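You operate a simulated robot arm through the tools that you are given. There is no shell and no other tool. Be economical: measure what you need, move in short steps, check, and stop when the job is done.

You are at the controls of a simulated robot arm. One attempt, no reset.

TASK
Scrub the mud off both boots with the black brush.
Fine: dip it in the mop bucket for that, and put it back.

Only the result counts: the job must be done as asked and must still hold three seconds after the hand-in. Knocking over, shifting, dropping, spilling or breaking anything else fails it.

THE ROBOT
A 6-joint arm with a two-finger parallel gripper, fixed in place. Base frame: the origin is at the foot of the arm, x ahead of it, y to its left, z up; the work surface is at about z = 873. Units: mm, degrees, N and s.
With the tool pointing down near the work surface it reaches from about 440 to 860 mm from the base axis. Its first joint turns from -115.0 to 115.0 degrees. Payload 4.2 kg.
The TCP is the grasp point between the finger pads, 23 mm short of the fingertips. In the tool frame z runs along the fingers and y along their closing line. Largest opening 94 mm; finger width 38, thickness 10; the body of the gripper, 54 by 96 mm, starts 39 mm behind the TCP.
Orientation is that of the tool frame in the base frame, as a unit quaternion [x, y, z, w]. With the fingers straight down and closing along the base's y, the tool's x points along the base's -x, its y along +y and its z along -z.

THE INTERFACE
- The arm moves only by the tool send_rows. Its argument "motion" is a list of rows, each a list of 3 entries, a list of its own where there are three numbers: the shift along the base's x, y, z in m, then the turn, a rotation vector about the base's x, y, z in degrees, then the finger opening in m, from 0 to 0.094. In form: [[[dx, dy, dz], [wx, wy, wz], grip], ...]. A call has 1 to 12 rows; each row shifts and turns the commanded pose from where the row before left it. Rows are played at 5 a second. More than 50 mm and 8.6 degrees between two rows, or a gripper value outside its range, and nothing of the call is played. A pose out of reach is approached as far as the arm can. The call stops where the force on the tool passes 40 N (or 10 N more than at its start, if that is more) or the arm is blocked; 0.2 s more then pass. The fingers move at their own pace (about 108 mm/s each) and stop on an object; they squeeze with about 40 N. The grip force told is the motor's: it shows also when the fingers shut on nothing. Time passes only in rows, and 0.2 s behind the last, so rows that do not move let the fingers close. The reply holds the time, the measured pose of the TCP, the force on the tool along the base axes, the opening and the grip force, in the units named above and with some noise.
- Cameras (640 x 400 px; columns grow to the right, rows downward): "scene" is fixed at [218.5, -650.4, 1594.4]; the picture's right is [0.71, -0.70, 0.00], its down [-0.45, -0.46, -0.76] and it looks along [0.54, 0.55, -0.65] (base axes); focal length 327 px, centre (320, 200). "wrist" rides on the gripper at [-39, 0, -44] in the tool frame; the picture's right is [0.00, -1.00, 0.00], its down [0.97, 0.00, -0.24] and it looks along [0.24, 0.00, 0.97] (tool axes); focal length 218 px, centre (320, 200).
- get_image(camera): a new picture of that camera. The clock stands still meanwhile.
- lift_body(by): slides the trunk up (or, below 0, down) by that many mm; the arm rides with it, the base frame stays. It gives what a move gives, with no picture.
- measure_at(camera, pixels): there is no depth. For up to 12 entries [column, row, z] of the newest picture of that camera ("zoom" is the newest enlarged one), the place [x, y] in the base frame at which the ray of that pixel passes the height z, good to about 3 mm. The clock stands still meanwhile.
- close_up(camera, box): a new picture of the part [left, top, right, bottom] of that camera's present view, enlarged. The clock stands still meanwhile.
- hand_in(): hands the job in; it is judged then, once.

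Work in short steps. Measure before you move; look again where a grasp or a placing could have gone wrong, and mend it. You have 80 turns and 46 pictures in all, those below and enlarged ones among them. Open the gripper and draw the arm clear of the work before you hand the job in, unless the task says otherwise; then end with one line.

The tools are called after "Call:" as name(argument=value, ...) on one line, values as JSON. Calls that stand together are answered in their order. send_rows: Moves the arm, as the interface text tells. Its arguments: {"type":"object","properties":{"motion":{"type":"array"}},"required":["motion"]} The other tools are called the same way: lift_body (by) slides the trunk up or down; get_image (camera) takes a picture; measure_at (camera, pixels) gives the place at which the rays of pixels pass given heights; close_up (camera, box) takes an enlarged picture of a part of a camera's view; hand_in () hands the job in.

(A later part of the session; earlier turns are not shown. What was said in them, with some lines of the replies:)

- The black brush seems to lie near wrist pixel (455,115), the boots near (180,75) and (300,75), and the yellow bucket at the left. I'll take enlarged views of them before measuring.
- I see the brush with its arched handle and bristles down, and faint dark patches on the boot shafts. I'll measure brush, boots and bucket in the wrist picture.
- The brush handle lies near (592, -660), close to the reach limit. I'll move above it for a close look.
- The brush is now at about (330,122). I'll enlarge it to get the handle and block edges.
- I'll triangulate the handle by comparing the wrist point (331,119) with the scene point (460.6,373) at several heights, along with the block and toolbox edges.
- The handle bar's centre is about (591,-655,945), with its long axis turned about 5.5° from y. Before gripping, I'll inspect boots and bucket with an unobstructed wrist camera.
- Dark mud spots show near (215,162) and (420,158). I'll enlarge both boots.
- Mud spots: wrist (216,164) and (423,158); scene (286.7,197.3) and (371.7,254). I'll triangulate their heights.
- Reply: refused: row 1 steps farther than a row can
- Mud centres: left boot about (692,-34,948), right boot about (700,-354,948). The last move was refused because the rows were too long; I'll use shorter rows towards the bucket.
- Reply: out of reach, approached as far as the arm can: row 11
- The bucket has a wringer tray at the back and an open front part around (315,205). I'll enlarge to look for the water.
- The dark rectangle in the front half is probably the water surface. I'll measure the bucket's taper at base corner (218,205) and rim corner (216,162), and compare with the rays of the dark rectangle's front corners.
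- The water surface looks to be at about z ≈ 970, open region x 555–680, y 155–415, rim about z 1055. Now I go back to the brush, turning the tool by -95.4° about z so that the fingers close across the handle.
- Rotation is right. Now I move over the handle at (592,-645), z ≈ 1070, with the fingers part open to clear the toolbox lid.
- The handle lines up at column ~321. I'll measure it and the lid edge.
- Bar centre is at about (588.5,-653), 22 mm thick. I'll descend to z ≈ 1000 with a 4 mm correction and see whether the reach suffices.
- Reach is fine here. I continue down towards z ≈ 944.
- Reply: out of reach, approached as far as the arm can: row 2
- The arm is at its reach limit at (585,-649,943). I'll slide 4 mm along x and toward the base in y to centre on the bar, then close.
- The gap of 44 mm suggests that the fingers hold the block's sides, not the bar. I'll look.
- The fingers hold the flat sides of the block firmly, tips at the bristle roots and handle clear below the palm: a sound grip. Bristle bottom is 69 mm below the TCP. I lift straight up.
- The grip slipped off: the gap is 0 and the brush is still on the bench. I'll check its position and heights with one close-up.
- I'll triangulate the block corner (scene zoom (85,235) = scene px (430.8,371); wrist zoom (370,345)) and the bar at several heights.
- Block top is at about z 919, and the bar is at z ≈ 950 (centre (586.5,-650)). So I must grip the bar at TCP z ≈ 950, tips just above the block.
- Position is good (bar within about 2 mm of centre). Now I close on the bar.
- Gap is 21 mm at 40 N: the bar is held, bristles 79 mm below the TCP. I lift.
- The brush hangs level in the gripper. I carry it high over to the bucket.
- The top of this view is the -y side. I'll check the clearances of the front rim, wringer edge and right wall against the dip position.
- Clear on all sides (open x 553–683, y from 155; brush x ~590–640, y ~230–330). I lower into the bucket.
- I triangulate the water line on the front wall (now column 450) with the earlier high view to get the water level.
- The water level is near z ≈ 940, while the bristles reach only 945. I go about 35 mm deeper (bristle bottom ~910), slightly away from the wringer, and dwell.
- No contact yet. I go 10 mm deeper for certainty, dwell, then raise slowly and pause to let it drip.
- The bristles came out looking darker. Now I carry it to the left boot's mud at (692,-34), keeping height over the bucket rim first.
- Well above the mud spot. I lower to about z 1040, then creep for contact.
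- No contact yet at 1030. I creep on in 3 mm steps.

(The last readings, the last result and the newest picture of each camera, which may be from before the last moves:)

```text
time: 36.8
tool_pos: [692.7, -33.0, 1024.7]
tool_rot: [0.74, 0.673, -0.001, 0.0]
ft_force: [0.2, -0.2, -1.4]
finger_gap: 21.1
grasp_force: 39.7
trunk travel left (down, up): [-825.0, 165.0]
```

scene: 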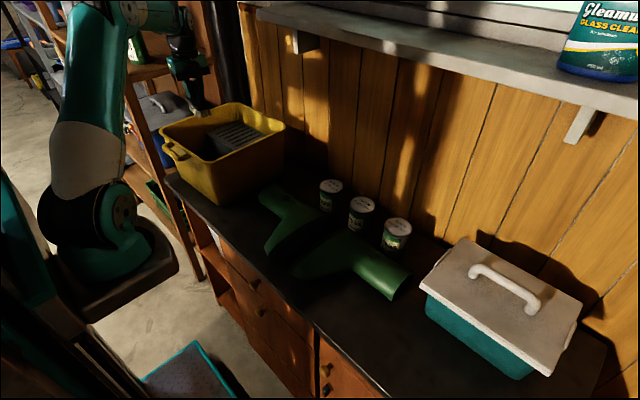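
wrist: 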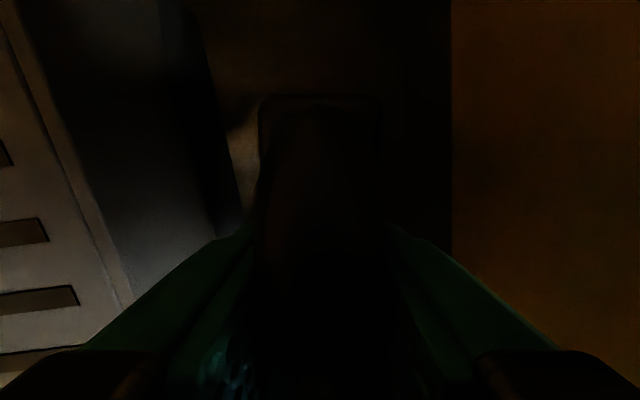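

Still no load; a few more millimetres.

Call:
send_rows(motion=[[[0, 0, -0.003], [0, 0, 0], 0.0], [[0, 0, -0.003], [0, 0, 0], 0.0], [[0, 0, 0], [0, 0, 0], 0.0]])

Call:
close_up(camera="scene", box=[240, 140, 340, 230])

```text
time: 37.6
tool_pos: [693.0, -32.4, 1020.8]
tool_rot: [0.74, 0.672, 0.002, 0.003]
ft_force: [5.3, -6.8, 32.2]
finger_gap: 21.2
grasp_force: 40.3
trunk travel left (down, up): [-825.0, 165.0]
```

```text
4.44 times, centred on (290, 185) of scene
```

zoom: 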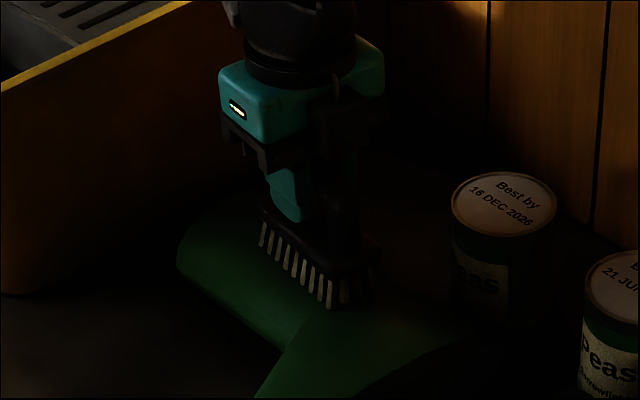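

Firm contact: 32 N at z 1020.8. I ease up by 1.5 mm and scrub with short strokes along the shaft (y).

Call:
send_rows(motion=[[[0, 0, 0.0015], [0, 0, 0], 0.0], [[0, 0.01, 0], [0, 0, 0], 0.0], [[0, 0.01, 0], [0, 0, 0], 0.0], [[0, -0.01, 0], [0, 0, 0], 0.0], [[0, -0.01, 0], [0, 0, 0], 0.0], [[0, -0.01, 0], [0, 0, 0], 0.0], [[0, -0.01, 0], [0, 0, 0], 0.0], [[0, 0.01, 0], [0, 0, 0], 0.0], [[0, 0.01, 0], [0, 0, 0], 0.0]])

```text
time: 39.6
tool_pos: [690.8, -31.7, 1019.0]
tool_rot: [0.74, 0.673, 0.0, 0.0]
ft_force: [-0.8, 0.3, -1.0]
finger_gap: 20.9
grasp_force: 39.8
trunk travel left (down, up): [-825.0, 165.0]
```

The load has vanished although z is about the same; I look at what happened to brush and boot.

Call:
close_up(camera="scene", box=[220, 140, 380, 280])

```text
2.86 times, centred on (300, 210) of scene
```

zoom: 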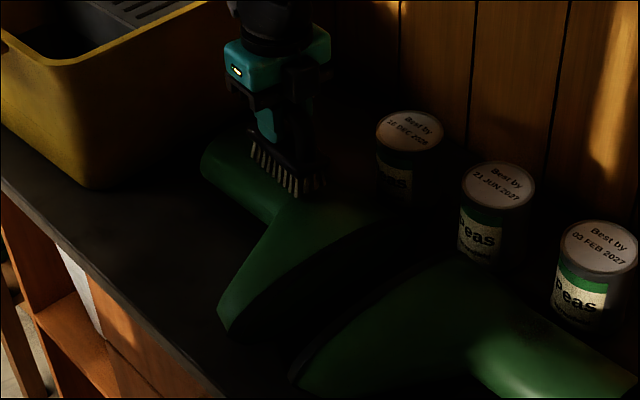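

The boot is in place; the brush likely slid a few mm up in the fingers. I lower in 1 mm steps to regain light contact.

Call:
send_rows(motion=[[[0, 0, -0.001], [0, 0, 0], 0.0], [[0, 0, 0], [0, 0, 0], 0.0]])

Call:
send_rows(motion=[[[0, 0, -0.001], [0, 0, 0], 0.0], [[0, 0, 0], [0, 0, 0], 0.0]])

```text
time: 40.2
tool_pos: [692.3, -30.5, 1017.7]
tool_rot: [0.739, 0.673, 0.0, 0.0]
ft_force: [0.1, 0.2, -2.4]
finger_gap: 20.9
grasp_force: 40.2
trunk travel left (down, up): [-825.0, 165.0]
```

```text
time: 40.8
tool_pos: [692.7, -32.0, 1015.4]
tool_rot: [0.739, 0.674, 0.0, 0.0]
ft_force: [-0.3, 0.9, -0.7]
finger_gap: 20.8
grasp_force: 40.3
trunk travel left (down, up): [-825.0, 165.0]
```

Not yet touching; another few 1 mm steps.

Call:
send_rows(motion=[[[0, 0, -0.0015], [0, 0, 0], 0.0], [[0, 0, 0], [0, 0, 0], 0.0]])

Call:
send_rows(motion=[[[0, 0, -0.0015], [0, 0, 0], 0.0], [[0, 0, 0], [0, 0, 0], 0.0]])

```text
time: 41.4
tool_pos: [692.4, -32.4, 1017.0]
tool_rot: [0.739, 0.673, 0.002, 0.001]
ft_force: [1.9, 0.4, 12.4]
finger_gap: 21.0
grasp_force: 39.9
trunk travel left (down, up): [-825.0, 165.0]
```

```text
time: 42.0
tool_pos: [694.3, -32.4, 1016.0]
tool_rot: [0.74, 0.673, 0.001, 0.001]
ft_force: [6.0, -2.6, 32.2]
finger_gap: 20.9
grasp_force: 40.2
trunk travel left (down, up): [-825.0, 165.0]
```

Contact at 32 N. I ease 0.7 mm up and stroke in short movements in y, checking the load.

Call:
send_rows(motion=[[[0, 0, -0.0], [0, 0, 0], 0.0], [[0, 0.008, 0.0007], [0, 0, 0], 0.0], [[0, 0.008, 0], [0, 0, 0], 0.0], [[0, -0.008, 0], [0, 0, 0], 0.0], [[0, -0.008, 0], [0, 0, 0], 0.0]])

```text
time: 43.2
tool_pos: [692.1, -31.3, 1013.3]
tool_rot: [0.738, 0.675, 0.0, -0.002]
ft_force: [1.0, 10.2, 10.7]
finger_gap: 21.0
grasp_force: 39.9
trunk travel left (down, up): [-825.0, 165.0]
```

Now scrubbing at about 10 N. I continue with strokes in -y, +y and across x.

Call:
send_rows(motion=[[[0, -0.008, 0], [0, 0, 0], 0.0], [[0, -0.008, 0], [0, 0, 0], 0.0], [[0, 0.008, 0], [0, 0, 0], 0.0], [[0, 0.008, 0], [0, 0, 0], 0.0], [[0.008, 0, 0], [0, 0, 0], 0.0], [[0.008, 0, 0], [0, 0, 0], 0.0], [[-0.008, 0, 0], [0, 0, 0], 0.0], [[-0.008, 0, 0], [0, 0, 0], 0.0], [[-0.008, 0, 0], [0, 0, 0], 0.0], [[-0.008, 0, 0], [0, 0, 0], 0.0], [[0.008, 0, 0], [0, 0, 0], 0.0], [[0.008, 0, 0], [0, 0, 0], 0.0]])

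```text
time: 45.8
tool_pos: [692.3, -33.5, 1014.8]
tool_rot: [0.739, 0.674, 0.0, 0.0]
ft_force: [-0.1, -0.4, -1.6]
finger_gap: 21.0
grasp_force: 40.0
trunk travel left (down, up): [-825.0, 165.0]
```

The load is gone again. I lift clear and check the mud in the scene camera.

Call:
send_rows(motion=[[[0, 0, 0.02], [0, 0, 0], 0.0], [[0, 0, 0.04], [0, 0, 0], 0.0], [[0, -0.02, 0.04], [0, 0, 0], 0.0], [[0, -0.04, 0.02], [0, 0, 0], 0.0], [[0, -0.045, 0.0], [0, 0, 0], 0.0], [[0, -0.045, 0.0], [0, 0, 0], 0.0], [[0, -0.045, 0.0], [0, 0, 0], 0.0]])

Call:
close_up(camera="scene", box=[250, 140, 410, 280])

```text
time: 47.4
tool_pos: [690.6, -228.8, 1137.4]
tool_rot: [0.739, 0.674, 0.0, 0.0]
ft_force: [0.1, -0.5, -0.9]
finger_gap: 21.0
grasp_force: 39.6
trunk travel left (down, up): [-825.0, 165.0]
```

```text
2.86 times, centred on (330, 210) of scene
```

zoom: 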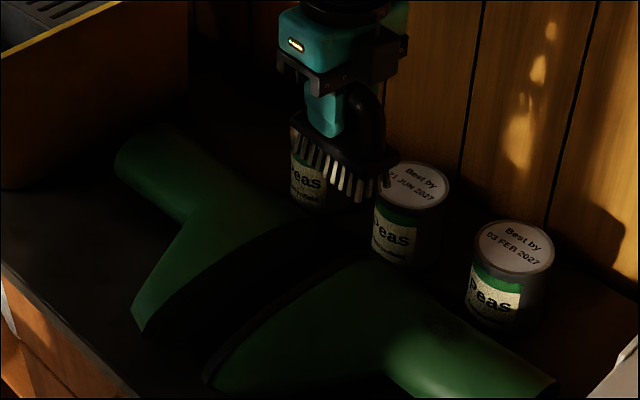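

The left spot seems gone near zoom (196,164), and the brush has tilted a little. I enlarge the spot to confirm.

Call:
close_up(camera="scene", box=[264, 180, 312, 215])

Call:
close_up(camera="scene", box=[348, 236, 396, 271])

```text
11.43 times, centred on (288, 198) of scene
```

zoom: 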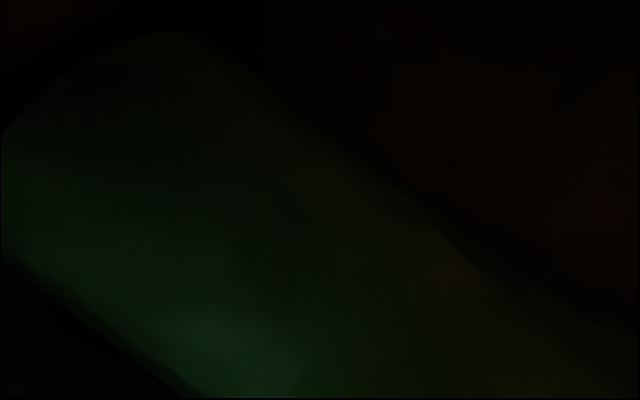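

```text
11.43 times, centred on (372, 254) of scene
```

zoom: 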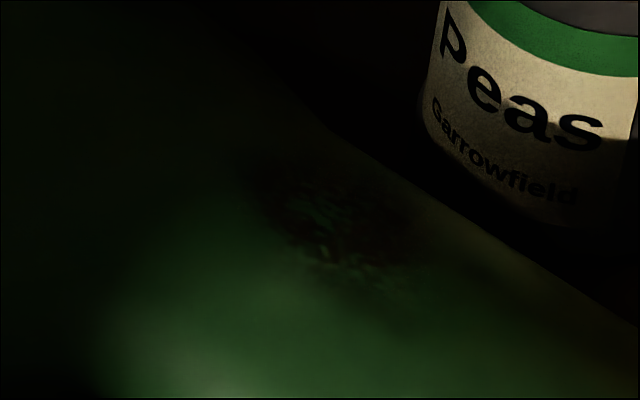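

The left boot is clean; the right one still has its spot at zoom (330,215). I move over it and down to just above contact.

Call:
send_rows(motion=[[[0.002, -0.04, 0], [0, 0, 0], 0.0], [[0.003, -0.04, 0], [0, 0, 0], 0.0], [[0.003, -0.038, 0], [0, 0, 0], 0.0], [[0, 0, -0.04], [0, 0, 0], 0.0], [[0, 0, -0.04], [0, 0, 0], 0.0], [[0, 0, -0.025], [0, 0, 0], 0.0], [[0, 0, -0.006], [0, 0, 0], 0.0], [[0, 0, 0], [0, 0, 0], 0.0]])

```text
time: 49.2
tool_pos: [698.2, -346.7, 1021.2]
tool_rot: [0.739, 0.673, 0.0, 0.0]
ft_force: [-0.2, -0.5, -2.5]
finger_gap: 20.9
grasp_force: 40.3
trunk travel left (down, up): [-825.0, 165.0]
```

At 1021 and not touching. I creep in small steps.

Call:
send_rows(motion=[[[0, 0, -0.002], [0, 0, 0], 0.0], [[0, 0, -0.0015], [0, 0, 0], 0.0], [[0, 0, 0], [0, 0, 0], 0.0]])

Call:
send_rows(motion=[[[0, 0, -0.0015], [0, 0, 0], 0.0], [[0, 0, 0], [0, 0, 0], 0.0]])

```text
time: 50.0
tool_pos: [701.5, -345.2, 1018.8]
tool_rot: [0.739, 0.674, 0.001, 0.0]
ft_force: [0.0, 0.1, -1.9]
finger_gap: 20.9
grasp_force: 40.1
trunk travel left (down, up): [-825.0, 165.0]
```

```text
time: 50.6
tool_pos: [701.3, -345.7, 1017.2]
tool_rot: [0.739, 0.674, 0.0, 0.0]
ft_force: [0.2, -0.6, -1.2]
finger_gap: 21.1
grasp_force: 40.2
trunk travel left (down, up): [-825.0, 165.0]
```

Still free; continuing.

Call:
send_rows(motion=[[[0, 0, -0.0015], [0, 0, 0], 0.0], [[0, 0, 0], [0, 0, 0], 0.0]])

Call:
send_rows(motion=[[[0, 0, -0.0012], [0, 0, 0], 0.0], [[0, 0, 0], [0, 0, 0], 0.0]])

```text
time: 51.2
tool_pos: [700.8, -344.7, 1015.8]
tool_rot: [0.74, 0.673, 0.0, 0.0]
ft_force: [-0.3, -0.7, 1.1]
finger_gap: 20.8
grasp_force: 40.0
trunk travel left (down, up): [-825.0, 165.0]
```

```text
time: 51.8
tool_pos: [700.2, -345.6, 1015.5]
tool_rot: [0.739, 0.674, 0.0, 0.0]
ft_force: [1.7, -0.9, 8.2]
finger_gap: 20.9
grasp_force: 39.4
trunk travel left (down, up): [-825.0, 165.0]
```

Contact at about 10 N. I add 0.5 mm and scrub along y, then x.

Call:
send_rows(motion=[[[0, 0.006, -0.0005], [0, 0, 0], 0.0], [[0, 0.008, 0], [0, 0, 0], 0.0], [[0, -0.008, 0], [0, 0, 0], 0.0], [[0, -0.008, 0], [0, 0, 0], 0.0], [[0, -0.008, 0], [0, 0, 0], 0.0], [[0, -0.008, 0], [0, 0, 0], 0.0], [[0, 0.008, 0], [0, 0, 0], 0.0], [[0, 0.008, 0], [0, 0, 0], 0.0]])

```text
time: 53.6
tool_pos: [699.3, -347.7, 1013.6]
tool_rot: [0.741, 0.672, -0.001, 0.0]
ft_force: [-0.6, -8.1, 8.5]
finger_gap: 20.7
grasp_force: 40.2
trunk travel left (down, up): [-825.0, 165.0]
```

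Still in contact at about 10 N. Another set of strokes in y and x.

Call:
send_rows(motion=[[[0, 0.01, -0.0003], [0, 0, 0], 0.0], [[0, -0.01, 0], [0, 0, 0], 0.0], [[0, -0.01, 0], [0, 0, 0], 0.0], [[0, 0.01, 0], [0, 0, 0], 0.0], [[0.008, 0, 0], [0, 0, 0], 0.0], [[0.006, 0, 0], [0, 0, 0], 0.0], [[-0.006, 0, 0], [0, 0, 0], 0.0], [[-0.008, 0, 0], [0, 0, 0], 0.0], [[-0.008, 0, 0], [0, 0, 0], 0.0], [[-0.006, 0, 0], [0, 0, 0], 0.0], [[0.006, 0, 0], [0, 0, 0], 0.0], [[0.008, 0, 0], [0, 0, 0], 0.0]])

Call:
send_rows(motion=[[[0, 0, 0.02], [0, 0, 0], 0.0], [[0, 0, 0.04], [0, 0, 0], 0.0], [[0, -0.02, 0.04], [0, 0, 0], 0.0], [[-0.01, -0.04, 0.02], [0, 0, 0], 0.0], [[-0.02, -0.04, 0.0], [0, 0, 0], 0.0], [[-0.025, -0.04, 0.0], [0, 0, 0], 0.0], [[-0.02, -0.04, 0.0], [0, 0, 0], 0.0], [[-0.015, -0.04, 0.0], [0, 0, 0], 0.0]])

Call:
close_up(camera="scene", box=[348, 236, 396, 271])

```text
time: 56.2
tool_pos: [698.3, -346.8, 1012.2]
tool_rot: [0.74, 0.673, -0.001, -0.001]
ft_force: [-0.8, 8.9, 9.1]
finger_gap: 21.0
grasp_force: 40.4
trunk travel left (down, up): [-825.0, 165.0]
```

```text
time: 58.0
tool_pos: [607.5, -566.1, 1136.0]
tool_rot: [0.739, 0.674, 0.0, 0.0]
ft_force: [0.0, 0.1, -0.4]
finger_gap: 20.8
grasp_force: 40.2
trunk travel left (down, up): [-825.0, 165.0]
```

```text
11.43 times, centred on (372, 254) of scene
```

zoom: 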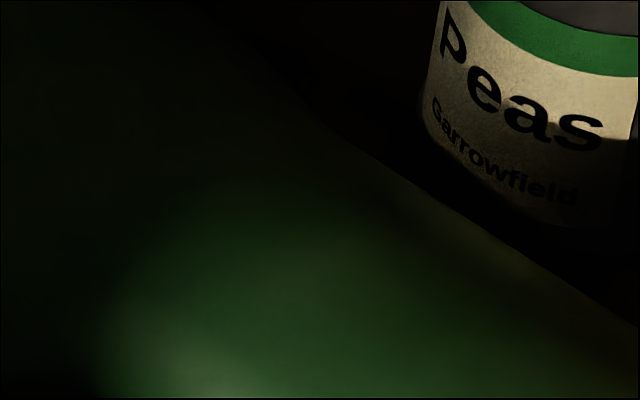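

The right boot is clean too. Now I return the brush: first to above its original place, TCP (589,-646), at z ≈ 965.

Call:
send_rows(motion=[[[-0.006, -0.027, -0.01], [0, 0, 0], 0.0], [[-0.006, -0.027, -0.02], [0, 0, 0], 0.0], [[-0.006, -0.026, -0.02], [0, 0, 0], 0.0], [[0, 0, -0.04], [0, 0, 0], 0.0], [[0, 0, -0.04], [0, 0, 0], 0.0], [[0, 0, -0.03], [0, 0, 0], 0.0], [[0, 0, -0.01], [0, 0, 0], 0.0], [[0, 0, 0], [0, 0, 0], 0.0]])

Call:
close_up(camera="scene", box=[410, 310, 554, 400])

```text
time: 59.8
tool_pos: [593.3, -645.1, 966.9]
tool_rot: [0.739, 0.673, 0.0, 0.0]
ft_force: [0.6, -0.3, -1.0]
finger_gap: 21.1
grasp_force: 40.0
trunk travel left (down, up): [-825.0, 165.0]
```

```text
4.44 times, centred on (482, 355) of scene
```

zoom: 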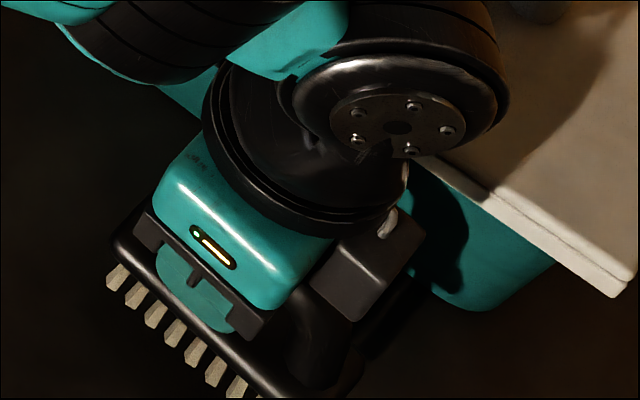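

The brush is level, about 20 mm above the bench. I lower it to near 946.

Call:
send_rows(motion=[[[-0.001, 0.001, -0.01], [0, 0, 0], 0.0], [[-0.001, 0, -0.008], [0, 0, 0], 0.0], [[0, 0, -0.003], [0, 0, 0], 0.0], [[0, 0, 0], [0, 0, 0], 0.0]])

Call:
send_rows(motion=[[[0, 0, -0.002], [0, 0, 0], 0.0], [[0, 0, 0], [0, 0, 0], 0.0]])

```text
time: 60.8
tool_pos: [591.0, -647.5, 943.7]
tool_rot: [0.74, 0.673, 0.0, 0.0]
ft_force: [-0.1, -0.1, 0.9]
finger_gap: 20.9
grasp_force: 39.9
trunk travel left (down, up): [-825.0, 165.0]
```

```text
time: 61.4
tool_pos: [591.2, -647.3, 944.0]
tool_rot: [0.739, 0.673, 0.001, 0.002]
ft_force: [4.6, -0.7, 18.8]
finger_gap: 21.0
grasp_force: 40.6
trunk travel left (down, up): [-825.0, 165.0]
```

The brush stands on the bench (19 N). I ease up 1 mm, open, and rise straight up.

Call:
send_rows(motion=[[[0, 0, 0.001], [0, 0, 0], 0.0], [[0, 0, 0], [0, 0, 0], 0.03], [[0, 0, 0], [0, 0, 0], 0.06], [[0, 0, 0], [0, 0, 0], 0.06], [[0, 0, 0.015], [0, 0, 0], 0.06], [[0, 0, 0.03], [0, 0, 0], 0.06], [[0, 0, 0.04], [0, 0, 0], 0.06], [[0, 0.01, 0.045], [0, 0, 0], 0.06], [[0, 0.02, 0.045], [0, 0, 0], 0.06], [[0, 0.03, 0.035], [0, 0, 0], 0.06]])

Call:
send_rows(motion=[[[0, 0.045, 0.01], [0, 0, 7.95], 0.094], [[0, 0.045, 0.01], [0, 0, 7.95], 0.094], [[0, 0.045, 0.01], [0, 0, 7.95], 0.094], [[0.005, 0.045, 0], [0, 0, 7.95], 0.094], [[0.005, 0.045, 0], [0, 0, 7.95], 0.094], [[0.01, 0.045, 0], [0, 0, 7.95], 0.094], [[0.01, 0.045, 0], [0, 0, 7.95], 0.094], [[0.01, 0.045, 0], [0, 0, 7.95], 0.094], [[0.01, 0.045, 0], [0, 0, 7.95], 0.094], [[0.01, 0.045, 0], [0, 0, 7.95], 0.094], [[0.01, 0, 0], [0, 0, 7.95], 0.094], [[0.01, 0, 0], [0, 0, 7.95], 0.094]])

Call:
get_image(camera="wrist")

```text
time: 63.6
tool_pos: [593.3, -587.5, 1151.3]
tool_rot: [0.74, 0.673, -0.001, -0.001]
ft_force: [-0.2, -0.9, 0.6]
finger_gap: 60.0
grasp_force: 0.1
trunk travel left (down, up): [-825.0, 165.0]
```

```text
time: 66.2
tool_pos: [670.1, -136.0, 1181.2]
tool_rot: [-0.001, 1.0, -0.001, 0.001]
ft_force: [-0.2, 0.2, 0.6]
finger_gap: 94.5
grasp_force: 0.2
trunk travel left (down, up): [-825.0, 165.0]
```

```text
4 pictures are left
```

wrist: 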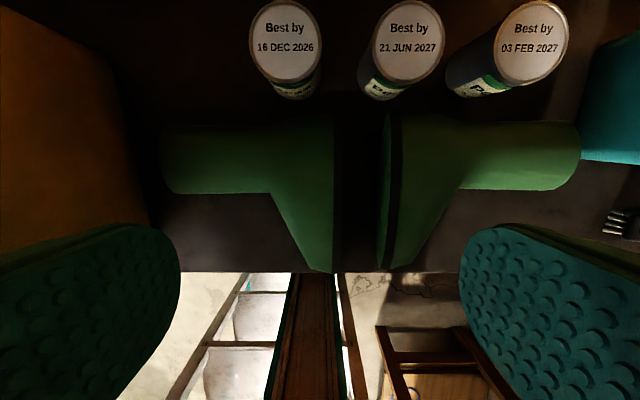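

Both boots look clean. I check the left shaft enlarged and compare boot toes and brush with their starting places.

Call:
close_up(camera="wrist", box=[150, 110, 280, 200])

Call:
measure_at(camera="wrist", pixels=[[331, 268, 900], [378, 266, 900], [161, 155, 920], [580, 155, 920]])

Call:
get_image(camera="scene")

```text
4.44 times, centred on (215, 155) of wrist
```

zoom: 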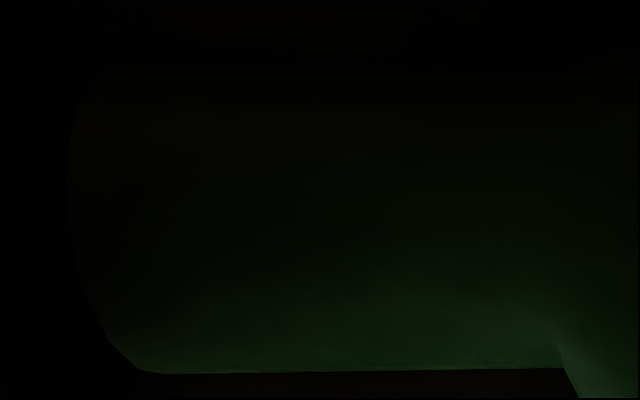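

```text
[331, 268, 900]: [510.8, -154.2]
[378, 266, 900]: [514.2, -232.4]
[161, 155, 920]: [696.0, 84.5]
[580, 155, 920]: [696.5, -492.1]
```

```text
2 pictures are left
```

scene: 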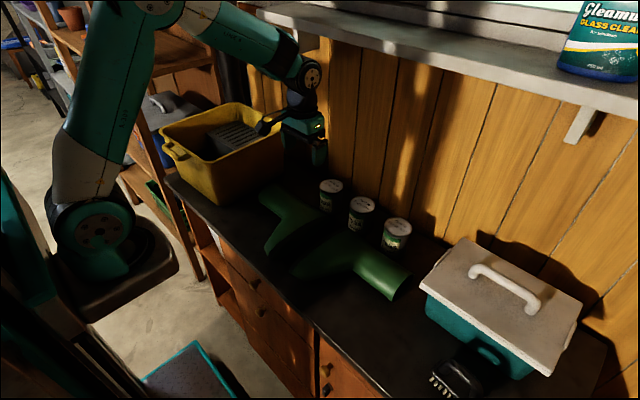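

Both boots are clean and in place, and the brush stands where it was. I draw the arm up clear.

Call:
send_rows(motion=[[[-0.02, -0.03, 0.03], [0, 0, 0], 0.094], [[-0.02, -0.03, 0.03], [0, 0, 0], 0.094], [[-0.02, -0.03, 0.03], [0, 0, 0], 0.094], [[-0.02, -0.03, 0.03], [0, 0, 0], 0.094], [[-0.02, -0.03, 0.03], [0, 0, 0], 0.094], [[0, 0, 0], [0, 0, 0], 0.094], [[0, 0, 0], [0, 0, 0], 0.094]])

Call:
hand_in()

```text
time: 67.8
tool_pos: [567.8, -285.1, 1333.3]
tool_rot: [0.0, 1.0, -0.001, 0.0]
ft_force: [0.7, -0.5, 0.2]
finger_gap: 94.1
grasp_force: 0.0
trunk travel left (down, up): [-825.0, 165.0]
```

```text
The job is handed in.
```

I dipped the brush in the mop bucket and scrubbed both boots. No mud shows on either in the last pictures, though the left one is in shadow. The brush is back within a few millimetres of where it stood, and the job is handed in.
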